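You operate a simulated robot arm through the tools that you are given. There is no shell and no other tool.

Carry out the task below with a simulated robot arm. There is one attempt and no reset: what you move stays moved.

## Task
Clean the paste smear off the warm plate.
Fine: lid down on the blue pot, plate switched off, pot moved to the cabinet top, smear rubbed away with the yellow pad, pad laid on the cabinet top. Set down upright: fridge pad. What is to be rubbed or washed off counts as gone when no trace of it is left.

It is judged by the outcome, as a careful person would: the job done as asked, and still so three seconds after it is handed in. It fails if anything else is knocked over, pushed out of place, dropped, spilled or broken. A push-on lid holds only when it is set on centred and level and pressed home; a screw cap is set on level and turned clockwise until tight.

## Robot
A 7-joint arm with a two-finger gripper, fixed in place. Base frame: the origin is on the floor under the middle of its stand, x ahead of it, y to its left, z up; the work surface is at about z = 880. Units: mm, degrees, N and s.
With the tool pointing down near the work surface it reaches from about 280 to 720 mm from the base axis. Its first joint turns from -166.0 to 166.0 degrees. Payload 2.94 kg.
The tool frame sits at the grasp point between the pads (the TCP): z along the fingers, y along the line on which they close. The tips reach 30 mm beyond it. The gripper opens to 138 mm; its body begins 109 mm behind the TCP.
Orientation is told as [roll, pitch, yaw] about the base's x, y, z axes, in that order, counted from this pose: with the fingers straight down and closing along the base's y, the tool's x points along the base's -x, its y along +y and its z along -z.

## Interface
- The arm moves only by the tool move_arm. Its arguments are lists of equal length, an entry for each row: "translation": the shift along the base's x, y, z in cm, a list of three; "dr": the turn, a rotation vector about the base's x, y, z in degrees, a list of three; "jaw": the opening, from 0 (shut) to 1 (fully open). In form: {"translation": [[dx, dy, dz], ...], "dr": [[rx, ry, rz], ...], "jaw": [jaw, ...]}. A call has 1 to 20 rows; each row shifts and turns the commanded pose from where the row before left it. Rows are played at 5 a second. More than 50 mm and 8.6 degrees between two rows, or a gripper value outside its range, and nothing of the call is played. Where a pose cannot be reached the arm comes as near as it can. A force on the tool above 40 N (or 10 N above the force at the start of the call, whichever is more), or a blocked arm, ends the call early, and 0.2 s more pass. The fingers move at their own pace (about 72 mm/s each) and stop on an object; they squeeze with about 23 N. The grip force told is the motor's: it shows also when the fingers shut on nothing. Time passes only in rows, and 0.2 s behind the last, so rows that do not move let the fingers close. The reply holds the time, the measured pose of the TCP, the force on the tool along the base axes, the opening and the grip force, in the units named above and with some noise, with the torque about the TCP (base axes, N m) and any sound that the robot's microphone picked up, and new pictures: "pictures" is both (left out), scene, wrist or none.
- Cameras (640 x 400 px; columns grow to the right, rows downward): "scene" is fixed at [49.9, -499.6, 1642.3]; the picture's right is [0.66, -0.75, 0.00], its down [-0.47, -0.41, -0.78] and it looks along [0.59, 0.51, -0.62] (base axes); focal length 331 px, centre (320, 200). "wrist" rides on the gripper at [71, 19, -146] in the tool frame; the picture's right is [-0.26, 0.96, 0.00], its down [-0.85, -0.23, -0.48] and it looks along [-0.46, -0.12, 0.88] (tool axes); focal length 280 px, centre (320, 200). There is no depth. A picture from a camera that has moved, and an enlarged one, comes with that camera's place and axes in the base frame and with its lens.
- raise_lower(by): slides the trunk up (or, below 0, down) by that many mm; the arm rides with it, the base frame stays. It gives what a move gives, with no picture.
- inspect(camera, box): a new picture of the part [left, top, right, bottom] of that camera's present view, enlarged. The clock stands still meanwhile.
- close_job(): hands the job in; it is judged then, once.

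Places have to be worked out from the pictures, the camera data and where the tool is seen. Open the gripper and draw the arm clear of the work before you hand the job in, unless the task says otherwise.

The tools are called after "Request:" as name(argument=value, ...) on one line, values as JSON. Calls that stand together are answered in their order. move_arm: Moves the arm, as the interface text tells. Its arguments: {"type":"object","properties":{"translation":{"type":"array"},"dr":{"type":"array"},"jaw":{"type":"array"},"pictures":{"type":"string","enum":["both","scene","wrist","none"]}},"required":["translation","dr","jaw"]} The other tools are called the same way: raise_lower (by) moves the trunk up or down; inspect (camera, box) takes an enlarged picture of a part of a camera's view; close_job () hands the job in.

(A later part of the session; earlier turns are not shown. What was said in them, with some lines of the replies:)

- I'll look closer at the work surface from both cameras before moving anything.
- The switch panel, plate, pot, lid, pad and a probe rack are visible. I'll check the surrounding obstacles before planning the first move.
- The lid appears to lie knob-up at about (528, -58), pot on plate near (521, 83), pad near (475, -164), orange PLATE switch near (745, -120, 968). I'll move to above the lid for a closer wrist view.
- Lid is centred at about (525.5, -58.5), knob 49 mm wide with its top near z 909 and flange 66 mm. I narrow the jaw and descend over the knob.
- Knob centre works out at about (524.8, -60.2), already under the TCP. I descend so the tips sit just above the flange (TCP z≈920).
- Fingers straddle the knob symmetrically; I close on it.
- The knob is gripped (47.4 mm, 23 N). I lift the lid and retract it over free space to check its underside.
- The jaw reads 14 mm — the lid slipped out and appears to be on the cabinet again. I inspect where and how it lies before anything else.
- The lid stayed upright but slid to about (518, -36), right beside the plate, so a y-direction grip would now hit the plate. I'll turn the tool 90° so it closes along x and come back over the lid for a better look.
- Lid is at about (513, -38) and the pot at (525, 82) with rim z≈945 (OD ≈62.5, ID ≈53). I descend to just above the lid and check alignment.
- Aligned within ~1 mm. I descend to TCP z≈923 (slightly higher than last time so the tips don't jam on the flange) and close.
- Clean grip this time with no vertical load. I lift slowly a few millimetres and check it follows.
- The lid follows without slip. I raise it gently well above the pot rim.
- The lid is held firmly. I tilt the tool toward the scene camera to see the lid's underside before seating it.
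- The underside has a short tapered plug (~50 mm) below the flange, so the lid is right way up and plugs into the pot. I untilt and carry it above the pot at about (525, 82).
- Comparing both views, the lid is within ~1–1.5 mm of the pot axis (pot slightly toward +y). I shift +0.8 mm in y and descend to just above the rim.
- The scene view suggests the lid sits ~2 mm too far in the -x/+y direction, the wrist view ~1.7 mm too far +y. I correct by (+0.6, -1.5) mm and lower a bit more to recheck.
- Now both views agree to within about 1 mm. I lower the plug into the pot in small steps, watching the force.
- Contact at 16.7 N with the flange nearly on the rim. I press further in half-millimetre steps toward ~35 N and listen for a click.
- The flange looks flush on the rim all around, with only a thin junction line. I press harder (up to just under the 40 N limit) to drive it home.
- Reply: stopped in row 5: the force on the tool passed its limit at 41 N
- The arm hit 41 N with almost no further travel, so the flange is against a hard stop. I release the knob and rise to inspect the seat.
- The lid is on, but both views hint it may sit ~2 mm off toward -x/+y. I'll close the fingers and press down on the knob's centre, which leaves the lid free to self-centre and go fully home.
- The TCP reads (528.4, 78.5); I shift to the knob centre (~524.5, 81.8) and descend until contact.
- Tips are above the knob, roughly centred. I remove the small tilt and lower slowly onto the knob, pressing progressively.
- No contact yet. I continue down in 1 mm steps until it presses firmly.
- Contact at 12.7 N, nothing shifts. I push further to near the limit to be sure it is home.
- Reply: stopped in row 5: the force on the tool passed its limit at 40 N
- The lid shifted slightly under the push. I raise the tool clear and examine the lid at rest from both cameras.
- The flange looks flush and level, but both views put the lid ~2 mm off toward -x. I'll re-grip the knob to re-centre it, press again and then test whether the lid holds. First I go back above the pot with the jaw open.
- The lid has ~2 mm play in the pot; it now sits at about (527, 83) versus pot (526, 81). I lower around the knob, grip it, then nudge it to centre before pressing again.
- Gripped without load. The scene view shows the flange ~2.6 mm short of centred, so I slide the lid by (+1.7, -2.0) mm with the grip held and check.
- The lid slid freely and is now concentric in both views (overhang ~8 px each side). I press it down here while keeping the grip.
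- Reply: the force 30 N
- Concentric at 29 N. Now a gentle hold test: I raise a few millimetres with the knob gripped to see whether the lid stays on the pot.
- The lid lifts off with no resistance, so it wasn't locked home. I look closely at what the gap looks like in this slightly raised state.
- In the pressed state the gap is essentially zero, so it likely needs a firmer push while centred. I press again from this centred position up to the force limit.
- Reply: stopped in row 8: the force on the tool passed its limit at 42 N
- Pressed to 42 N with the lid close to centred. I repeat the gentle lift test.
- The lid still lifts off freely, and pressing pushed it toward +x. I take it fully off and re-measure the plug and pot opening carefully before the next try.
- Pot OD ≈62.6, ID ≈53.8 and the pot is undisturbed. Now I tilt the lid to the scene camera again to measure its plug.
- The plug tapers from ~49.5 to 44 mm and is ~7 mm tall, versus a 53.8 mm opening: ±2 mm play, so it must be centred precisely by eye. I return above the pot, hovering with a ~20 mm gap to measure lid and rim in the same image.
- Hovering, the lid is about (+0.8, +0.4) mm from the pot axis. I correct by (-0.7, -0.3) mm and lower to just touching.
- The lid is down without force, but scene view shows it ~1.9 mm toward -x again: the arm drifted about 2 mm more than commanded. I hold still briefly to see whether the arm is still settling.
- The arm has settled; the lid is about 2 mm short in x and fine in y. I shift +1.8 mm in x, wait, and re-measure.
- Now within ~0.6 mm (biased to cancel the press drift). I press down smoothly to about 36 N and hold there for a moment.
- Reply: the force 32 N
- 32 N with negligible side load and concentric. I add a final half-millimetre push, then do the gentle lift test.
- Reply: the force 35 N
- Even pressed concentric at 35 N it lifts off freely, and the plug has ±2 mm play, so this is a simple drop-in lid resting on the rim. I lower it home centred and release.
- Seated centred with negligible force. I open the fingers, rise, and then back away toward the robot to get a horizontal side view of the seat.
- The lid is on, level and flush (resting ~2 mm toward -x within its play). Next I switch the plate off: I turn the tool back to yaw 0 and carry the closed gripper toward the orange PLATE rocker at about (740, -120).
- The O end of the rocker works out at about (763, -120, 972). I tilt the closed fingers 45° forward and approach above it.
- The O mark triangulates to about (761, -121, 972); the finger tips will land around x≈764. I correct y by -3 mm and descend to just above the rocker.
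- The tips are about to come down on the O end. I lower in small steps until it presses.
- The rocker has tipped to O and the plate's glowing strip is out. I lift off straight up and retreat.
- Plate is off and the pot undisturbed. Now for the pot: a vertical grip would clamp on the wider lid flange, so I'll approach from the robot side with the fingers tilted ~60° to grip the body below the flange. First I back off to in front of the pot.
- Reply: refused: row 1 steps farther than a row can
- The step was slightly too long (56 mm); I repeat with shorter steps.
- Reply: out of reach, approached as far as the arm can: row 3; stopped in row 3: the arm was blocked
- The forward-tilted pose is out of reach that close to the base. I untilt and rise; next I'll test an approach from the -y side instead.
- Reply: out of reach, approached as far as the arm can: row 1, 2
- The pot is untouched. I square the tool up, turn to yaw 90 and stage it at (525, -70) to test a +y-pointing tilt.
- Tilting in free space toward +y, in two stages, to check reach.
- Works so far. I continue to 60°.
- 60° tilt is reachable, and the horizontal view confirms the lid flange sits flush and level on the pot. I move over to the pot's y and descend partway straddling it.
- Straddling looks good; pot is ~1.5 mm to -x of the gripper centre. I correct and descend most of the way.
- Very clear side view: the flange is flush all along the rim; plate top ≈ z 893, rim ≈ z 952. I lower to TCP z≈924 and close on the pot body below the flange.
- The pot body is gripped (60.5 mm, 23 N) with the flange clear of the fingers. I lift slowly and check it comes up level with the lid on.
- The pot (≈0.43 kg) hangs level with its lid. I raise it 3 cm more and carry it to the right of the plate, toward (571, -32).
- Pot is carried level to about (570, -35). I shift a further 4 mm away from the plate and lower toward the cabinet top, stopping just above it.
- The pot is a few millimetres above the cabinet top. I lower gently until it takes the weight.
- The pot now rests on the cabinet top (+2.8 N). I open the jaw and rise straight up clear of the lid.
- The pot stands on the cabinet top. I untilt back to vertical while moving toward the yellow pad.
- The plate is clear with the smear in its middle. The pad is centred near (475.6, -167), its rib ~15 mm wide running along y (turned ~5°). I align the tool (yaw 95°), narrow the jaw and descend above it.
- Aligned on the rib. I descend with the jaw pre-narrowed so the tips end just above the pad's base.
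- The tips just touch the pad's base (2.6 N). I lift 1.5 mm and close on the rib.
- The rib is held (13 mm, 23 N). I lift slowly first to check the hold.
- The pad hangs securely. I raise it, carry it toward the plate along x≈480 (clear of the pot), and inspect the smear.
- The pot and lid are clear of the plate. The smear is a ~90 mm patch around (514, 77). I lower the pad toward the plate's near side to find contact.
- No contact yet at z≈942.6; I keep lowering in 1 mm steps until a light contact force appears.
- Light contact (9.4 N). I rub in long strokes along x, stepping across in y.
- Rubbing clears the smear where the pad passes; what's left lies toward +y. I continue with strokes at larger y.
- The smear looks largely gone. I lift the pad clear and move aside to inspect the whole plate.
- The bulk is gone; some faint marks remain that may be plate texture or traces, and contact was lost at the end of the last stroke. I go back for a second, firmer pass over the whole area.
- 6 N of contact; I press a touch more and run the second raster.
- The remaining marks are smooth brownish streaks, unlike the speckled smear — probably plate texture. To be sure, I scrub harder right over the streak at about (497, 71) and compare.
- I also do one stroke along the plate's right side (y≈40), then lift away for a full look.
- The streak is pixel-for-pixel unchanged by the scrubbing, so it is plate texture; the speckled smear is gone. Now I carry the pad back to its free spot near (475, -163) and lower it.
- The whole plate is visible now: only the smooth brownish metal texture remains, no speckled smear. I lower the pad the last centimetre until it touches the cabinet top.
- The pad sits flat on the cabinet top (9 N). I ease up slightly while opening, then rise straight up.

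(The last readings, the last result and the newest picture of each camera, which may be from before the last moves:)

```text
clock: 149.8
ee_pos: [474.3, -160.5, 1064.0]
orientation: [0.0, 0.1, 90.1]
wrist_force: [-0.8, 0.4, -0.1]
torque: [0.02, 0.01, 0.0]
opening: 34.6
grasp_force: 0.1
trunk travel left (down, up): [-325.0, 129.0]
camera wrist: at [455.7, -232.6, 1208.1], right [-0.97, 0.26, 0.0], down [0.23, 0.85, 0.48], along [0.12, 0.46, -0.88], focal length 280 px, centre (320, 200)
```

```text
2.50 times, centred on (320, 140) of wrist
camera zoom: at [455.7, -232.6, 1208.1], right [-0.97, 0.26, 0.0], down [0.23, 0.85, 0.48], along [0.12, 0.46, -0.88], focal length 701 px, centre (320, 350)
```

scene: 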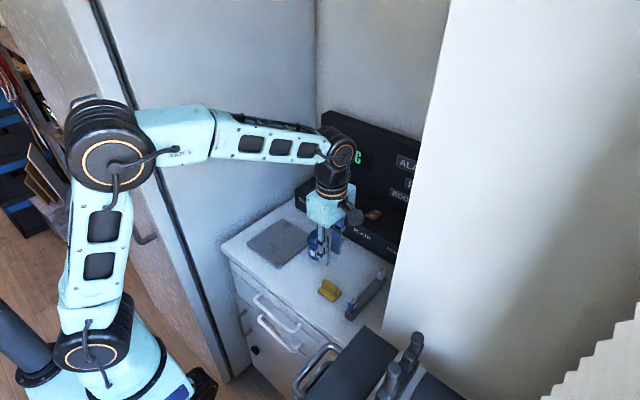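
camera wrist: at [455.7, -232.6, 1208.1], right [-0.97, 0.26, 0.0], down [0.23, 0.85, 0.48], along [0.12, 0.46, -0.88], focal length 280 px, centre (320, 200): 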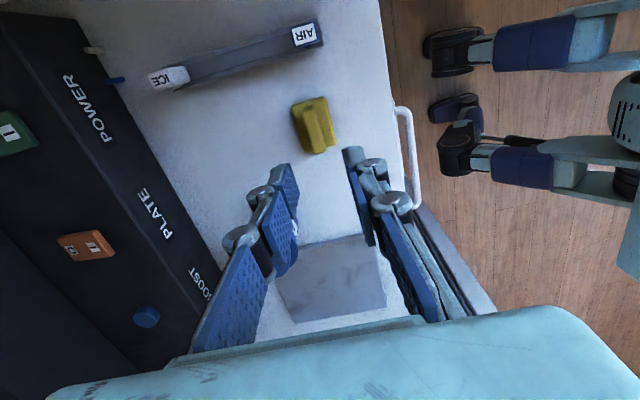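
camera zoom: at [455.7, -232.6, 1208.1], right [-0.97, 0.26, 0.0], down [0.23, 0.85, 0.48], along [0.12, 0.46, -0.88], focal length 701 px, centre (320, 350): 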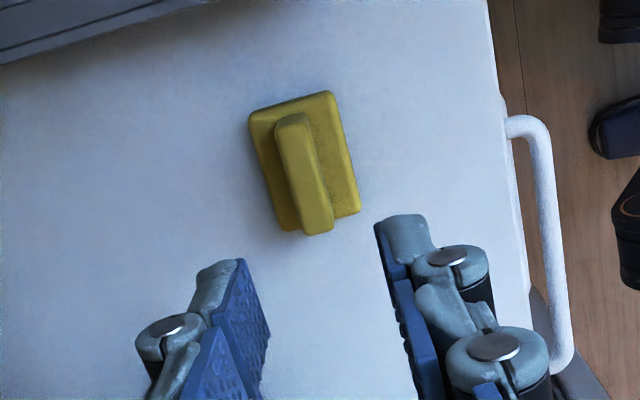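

The pad stands upright on the cabinet top. Before finishing, I check the plate, the pot with its lid, and the switch from the wrist and scene views.

Request:
inspect(camera="wrist", box=[260, 220, 400, 330])

Request:
inspect(camera="scene", box=[245, 210, 345, 280])

```text
3.64 times, centred on (330, 275) of wrist
camera zoom: at [455.7, -232.6, 1208.1], right [-0.97, 0.26, 0.0], down [0.23, 0.85, 0.48], along [0.12, 0.46, -0.88], focal length 1020 px, centre (284, -73)
```

zoom: 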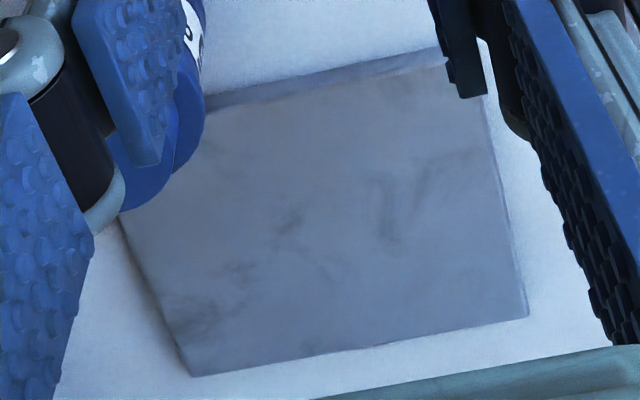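

```text
5.71 times, centred on (295, 245) of scene
camera zoom: at [49.9, -499.6, 1642.3], right [0.66, -0.75, 0.0], down [-0.47, -0.41, -0.78], along [0.59, 0.51, -0.62], focal length 1890 px, centre (463, -57)
```

zoom: 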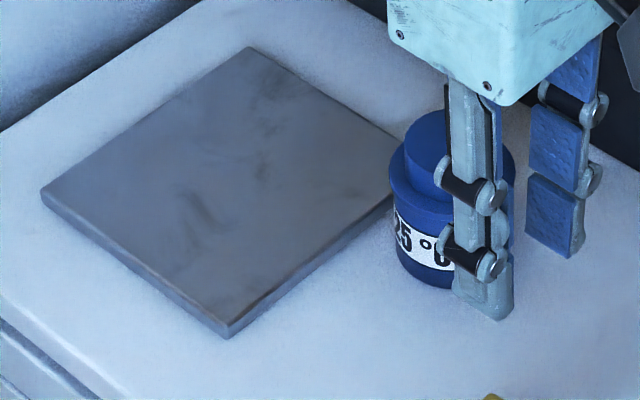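

Only the marbled metal texture (present also far from the smear, and unaffected by rubbing) remains. As insurance I'll press the lid home once more at its final place: I move over the pot with the fingers closed.

Request:
move_arm(translation=[[2, 2.5, 0.5], [2.5, 3, 0], [2.5, 3, 0], [2.4, 3.5, 0], [0, 0, 0], [0, 0, 0]], dr=[[0, 0, 0], [0, 0, 0], [0, 0, 0], [0, 0, 0], [0, 0, 0], [0, 0, 0]], jaw=[0.6, 0.6, 0.6, 0.6, 0.6, 0.6])

Request:
inspect(camera="wrist", box=[260, 60, 400, 180])

Request:
inspect(camera="scene", box=[295, 220, 340, 265])

```text
clock: 151.2
ee_pos: [569.9, -38.7, 1068.1]
orientation: [0.0, 0.0, 90.2]
wrist_force: [-0.2, -0.3, -0.8]
torque: [0.0, 0.01, -0.01]
opening: 82.9
grasp_force: 0.0
trunk travel left (down, up): [-325.0, 129.0]
camera wrist: at [550.8, -110.0, 1213.3], right [-0.97, 0.26, 0.0], down [0.23, 0.85, 0.48], along [0.12, 0.46, -0.88], focal length 280 px, centre (320, 200)
```

scene: 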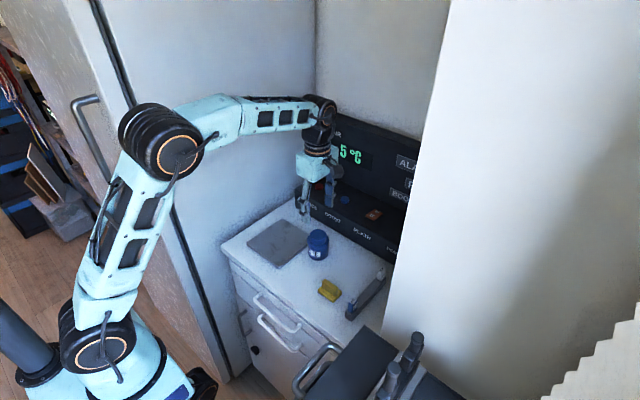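
wrist: 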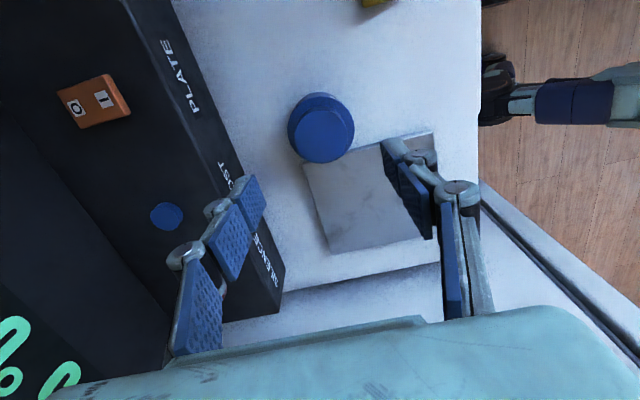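

```text
3.33 times, centred on (330, 120) of wrist
camera zoom: at [550.8, -110.0, 1213.3], right [-0.97, 0.26, 0.0], down [0.23, 0.85, 0.48], along [0.12, 0.46, -0.88], focal length 935 px, centre (287, 467)
```

zoom: 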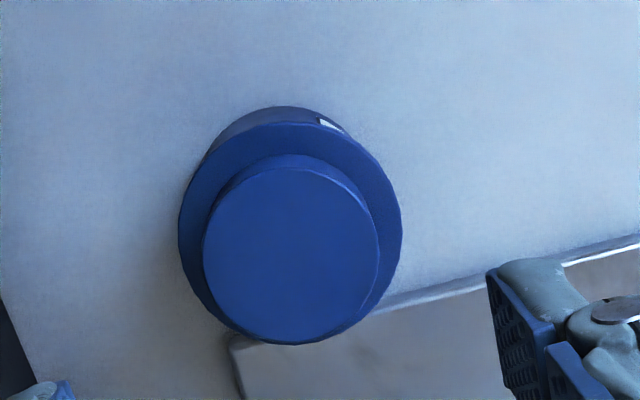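

```text
8.89 times, centred on (318, 242) of scene
camera zoom: at [49.9, -499.6, 1642.3], right [0.66, -0.75, 0.0], down [-0.47, -0.41, -0.78], along [0.59, 0.51, -0.62], focal length 2939 px, centre (342, -178)
```

zoom: 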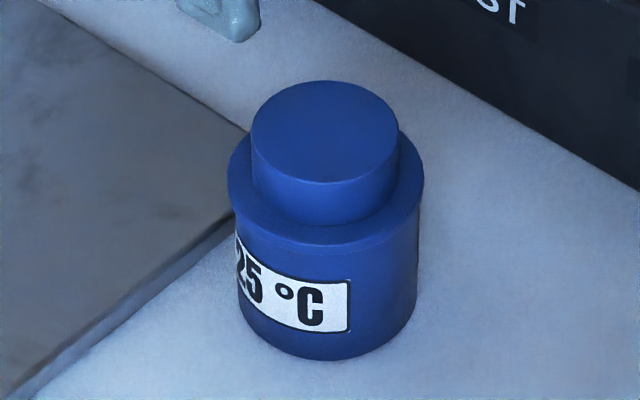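

Pot and lid stand upright and centred at about (568, -42), clear of the plate. I close the fingers over the knob and press it down once.

Request:
move_arm(translation=[[-0.15, -0.3, 0], [0, 0, 0], [0, 0, -1], [0, 0, -2], [0, 0, -2], [0, 0, -1.5], [0, 0, -0.5], [0, 0, 0], [0, 0, 0]], dr=[[0, 0, 0], [0, 0, 0], [0, 0, 0], [0, 0, 0], [0, 0, 0], [0, 0, 0], [0, 0, 0], [0, 0, 0], [0, 0, 0]], jaw=[0.3, 0, 0, 0, 0, 0, 0, 0, 0])

Request:
inspect(camera="scene", box=[295, 215, 340, 260])

Request:
inspect(camera="wrist", box=[250, 80, 390, 200])

```text
clock: 153.2
ee_pos: [569.1, -43.0, 997.1]
orientation: [0.0, 0.0, 90.0]
wrist_force: [1.5, 0.0, -0.3]
torque: [0.01, 0.01, 0.04]
opening: 0.0
grasp_force: 22.9
trunk travel left (down, up): [-325.0, 129.0]
camera wrist: at [550.6, -113.1, 1141.3], right [-0.97, 0.26, 0.0], down [0.23, 0.85, 0.48], along [0.12, 0.46, -0.88], focal length 280 px, centre (320, 200)
```

scene: 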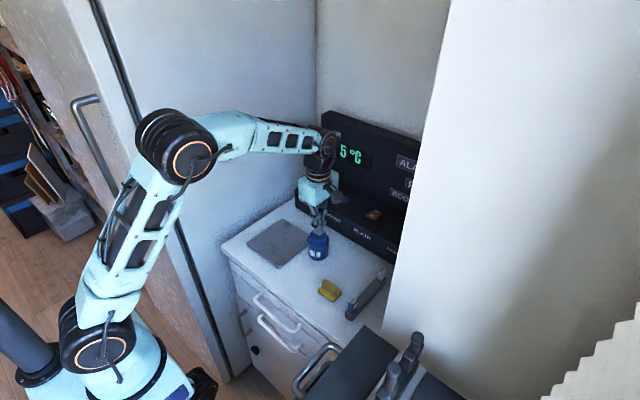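
wrist: 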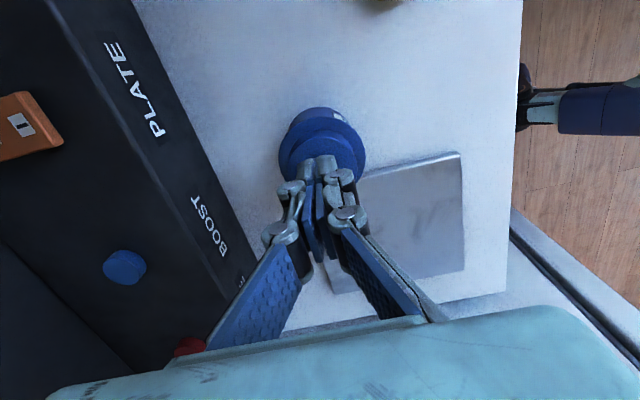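

```text
8.89 times, centred on (318, 238) of scene
camera zoom: at [49.9, -499.6, 1642.3], right [0.66, -0.75, 0.0], down [-0.47, -0.41, -0.78], along [0.59, 0.51, -0.62], focal length 2939 px, centre (342, -133)
```

zoom: 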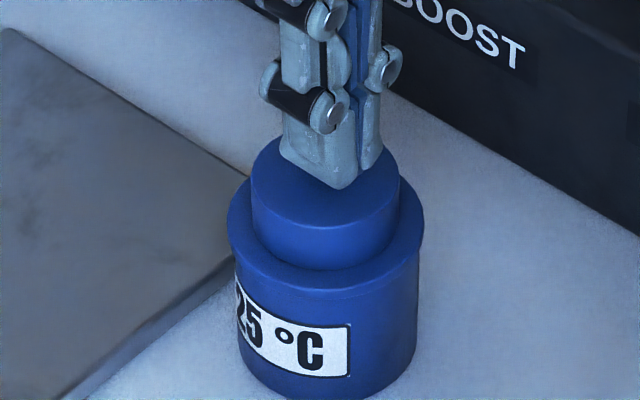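

```text
3.33 times, centred on (320, 140) of wrist
camera zoom: at [550.6, -113.1, 1141.3], right [-0.97, 0.26, 0.0], down [0.23, 0.85, 0.48], along [0.12, 0.46, -0.88], focal length 935 px, centre (320, 400)
```

zoom: 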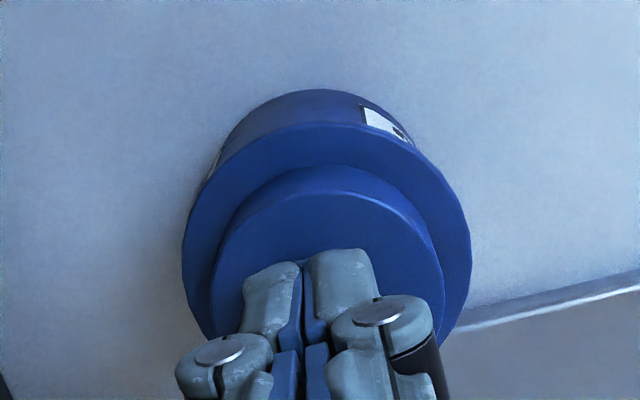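

Request:
move_arm(translation=[[0, 0, -0.3], [0, 0, -0.3], [0, 0, -0.2], [0, 0, -0.1], [0, 0, -0.1], [0, 0, 0]], dr=[[0, 0, 0], [0, 0, 0], [0, 0, 0], [0, 0, 0], [0, 0, 0], [0, 0, 0]], jaw=[0, 0, 0, 0, 0, 0], pictures="none")

```text
clock: 154.6
ee_pos: [570.2, -41.3, 988.4]
orientation: [-0.4, 0.0, 90.0]
wrist_force: [2.3, 1.1, 24.2]
torque: [0.02, -0.09, 0.01]
opening: 6.3
grasp_force: 22.8
trunk travel left (down, up): [-325.0, 129.0]
```

24 N on the knob, steady. I push to about 30 N, hold briefly, then lift straight off in the same call.

Request:
move_arm(translation=[[0, 0, -0.08], [0, 0, 0], [0, 0, 0], [0, 0, 0.3], [0, 0, 0.5], [0, 0, 2], [0, 0, 3], [0, 0, 4], [0, 0, 0]], dr=[[0, 0, 0], [0, 0, 0], [0, 0, 0], [0, 0, 0], [0, 0, 0], [0, 0, 0], [0, 0, 0], [0, 0, 0], [0, 0, 0]], jaw=[0, 0, 0, 0, 0, 0, 0, 0, 0])

Request:
inspect(camera="scene", box=[295, 220, 340, 265])

Request:
inspect(camera="wrist", box=[250, 60, 390, 180])

```text
clock: 156.6
ee_pos: [567.9, -45.1, 1083.3]
orientation: [0.1, 0.0, 90.0]
wrist_force: [0.0, -0.2, 0.5]
torque: [-0.04, -0.02, 0.0]
opening: 0.0
grasp_force: 23.5
trunk travel left (down, up): [-325.0, 129.0]
camera wrist: at [549.4, -117.0, 1228.0], right [-0.97, 0.26, 0.0], down [0.23, 0.85, 0.48], along [0.12, 0.46, -0.88], focal length 280 px, centre (320, 200)
```

scene: 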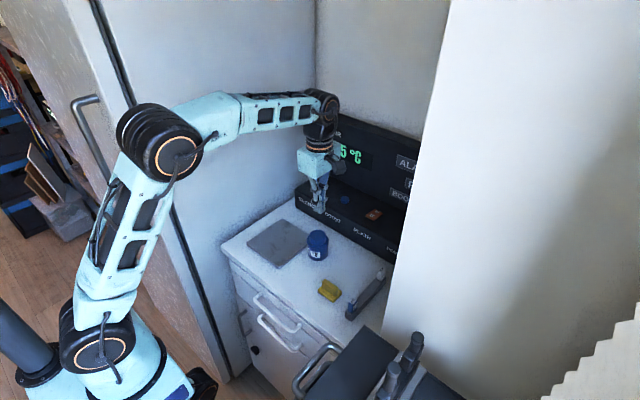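
wrist: 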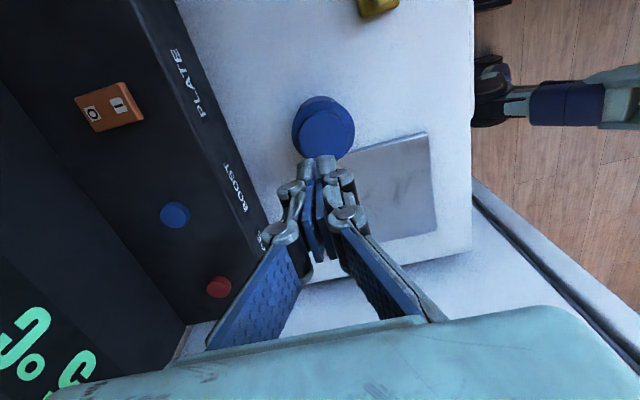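

```text
8.89 times, centred on (318, 242) of scene
camera zoom: at [49.9, -499.6, 1642.3], right [0.66, -0.75, 0.0], down [-0.47, -0.41, -0.78], along [0.59, 0.51, -0.62], focal length 2939 px, centre (342, -178)
```

zoom: 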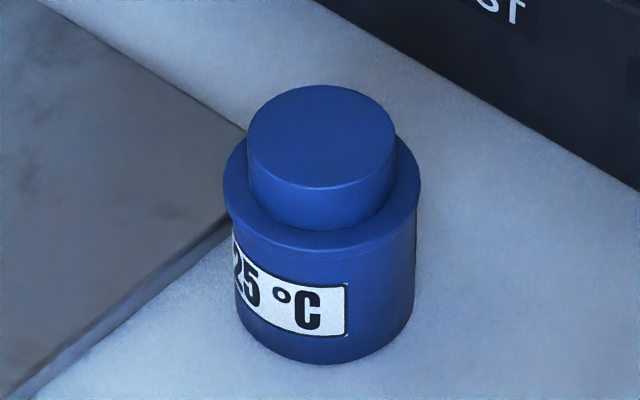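

```text
3.33 times, centred on (320, 120) of wrist
camera zoom: at [549.4, -117.0, 1228.0], right [-0.97, 0.26, 0.0], down [0.23, 0.85, 0.48], along [0.12, 0.46, -0.88], focal length 935 px, centre (320, 467)
```

zoom: 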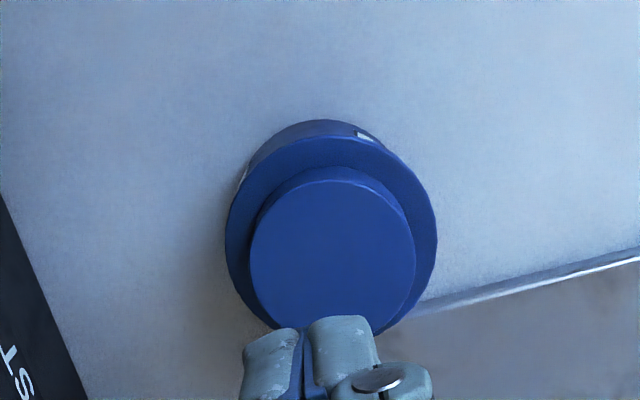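

Lid is seated level and centred. I now draw the arm clear with the gripper open and take a final look.

Request:
move_arm(translation=[[0, 0, 3], [-3, 0.5, 3], [-4, 1, 2], [-4, 1, 2], [-4, 1, 0], [-3, 0, 0], [0, 0, 0], [0, 0, 0]], dr=[[0, 0, 0], [0, 0, -8], [0, 0, -8], [0, 0, -8], [0, 0, -8], [0, 0, -8], [0, 0, 0], [0, 0, 0]], jaw=[0, 0.2, 0.5, 0.8, 1, 1, 1, 1])

Request:
inspect(camera="scene", box=[230, 190, 400, 330])

Request:
inspect(camera="scene", box=[245, 212, 325, 277])

Request:
inspect(camera="scene", box=[300, 100, 420, 250])

```text
clock: 158.4
ee_pos: [391.3, -6.1, 1178.1]
orientation: [0.6, 0.3, 49.9]
wrist_force: [0.2, -0.8, -0.7]
torque: [0.0, 0.0, -0.02]
opening: 137.9
grasp_force: 0.1
trunk travel left (down, up): [-325.0, 129.0]
camera wrist: at [333.1, -48.0, 1323.6], right [-0.57, 0.82, 0.01], down [0.73, 0.5, 0.47], along [0.38, 0.27, -0.88], focal length 280 px, centre (320, 200)
```

scene: 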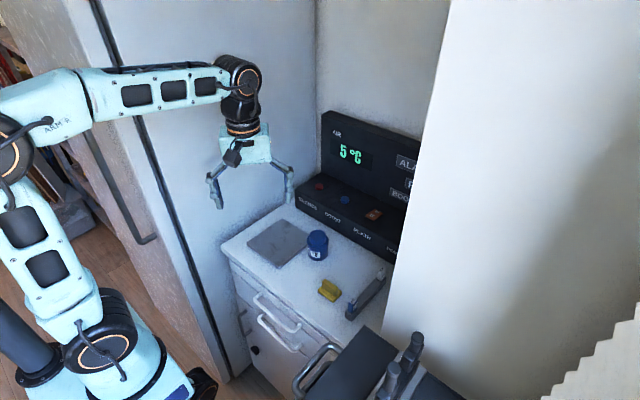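
wrist: 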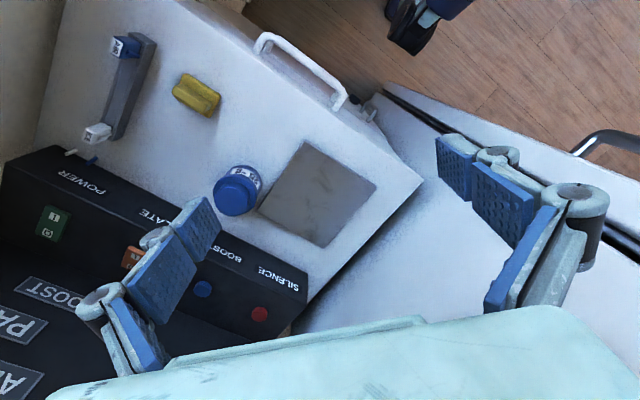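

```text
2.86 times, centred on (315, 260) of scene
camera zoom: at [49.9, -499.6, 1642.3], right [0.66, -0.75, 0.0], down [-0.47, -0.41, -0.78], along [0.59, 0.51, -0.62], focal length 945 px, centre (334, 29)
```

zoom: 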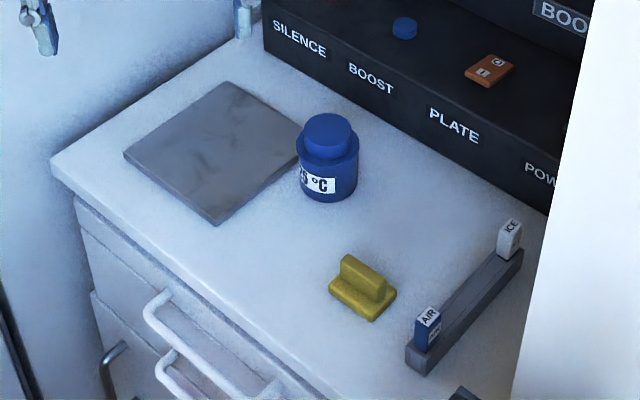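

```text
6.15 times, centred on (285, 244) of scene
camera zoom: at [49.9, -499.6, 1642.3], right [0.66, -0.75, 0.0], down [-0.47, -0.41, -0.78], along [0.59, 0.51, -0.62], focal length 2035 px, centre (535, -74)
```

zoom: 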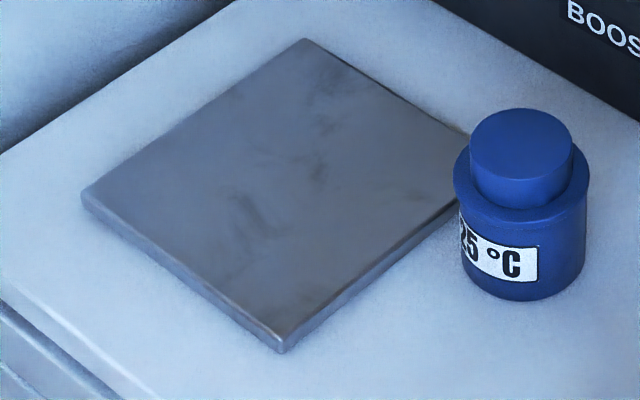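

```text
2.67 times, centred on (360, 175) of scene
camera zoom: at [49.9, -499.6, 1642.3], right [0.66, -0.75, 0.0], down [-0.47, -0.41, -0.78], along [0.59, 0.51, -0.62], focal length 882 px, centre (213, 267)
```

zoom: 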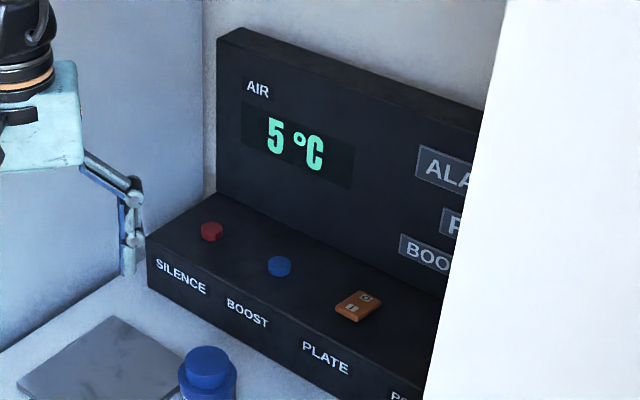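

Request:
inspect(camera="wrist", box=[250, 135, 390, 250])

Request:
inspect(camera="scene", box=[258, 225, 298, 258])

```text
3.48 times, centred on (320, 192) of wrist
camera zoom: at [333.1, -48.0, 1323.6], right [-0.57, 0.82, 0.01], down [0.73, 0.5, 0.47], along [0.38, 0.27, -0.88], focal length 975 px, centre (320, 226)
```

zoom: 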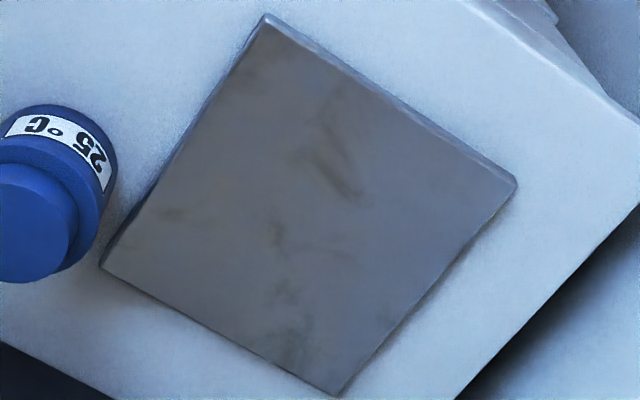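

```text
12.12 times, centred on (278, 242) of scene
camera zoom: at [49.9, -499.6, 1642.3], right [0.66, -0.75, 0.0], down [-0.47, -0.41, -0.78], along [0.59, 0.51, -0.62], focal length 4008 px, centre (829, -303)
```

zoom: 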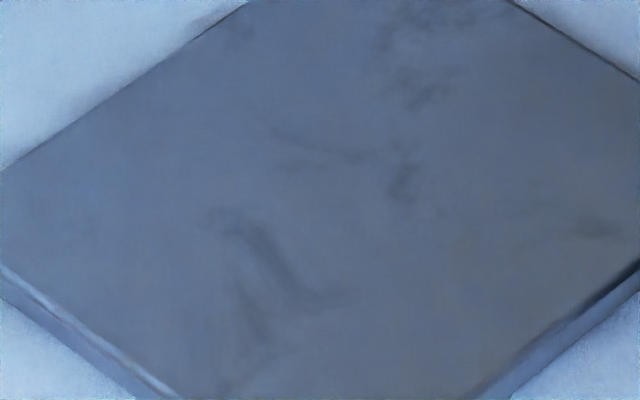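

All goals look met: plate off (rocker on O, strip dark), lid seated on the pot, pot and upright pad on the cabinet top, smear gone with only the plate's own marbling left, arm clear and gripper open. I hand the job in.

Request:
close_job()

```text
The job is handed in.
```

The job is handed in. The smear is gone from the plate, and the pot, lid, pad and switch are where you asked for them. The result of the check was not reported back.

- **Smear:** I rubbed the whole plate with the yellow pad. Some smooth brownish marks remain, and hard scrubbing over the clearest one changed nothing. I take them to be the plate's own texture, not smear.
- **Lid:** It sits level and flush on the pot. It did not lock: when I tested it, it lifted off freely even after being pressed down centred at 35 N. I treated it as a drop-in lid and pressed it down once more, to about 25–30 N, with the pot in its final place.
- **Plate:** The orange PLATE switch is on O and the glowing strip is out.
- **Pot:** It stands on the cabinet top just to the right of the plate, with the lid on.
- **Pad:** It stands upright on the cabinet top, close to where it started.

On the first attempt to pick up the lid it slipped from the grip near the cabinet top and slid about 2 cm, staying upright. Nothing else was knocked or moved, and the gripper is open with the arm clear of the work.
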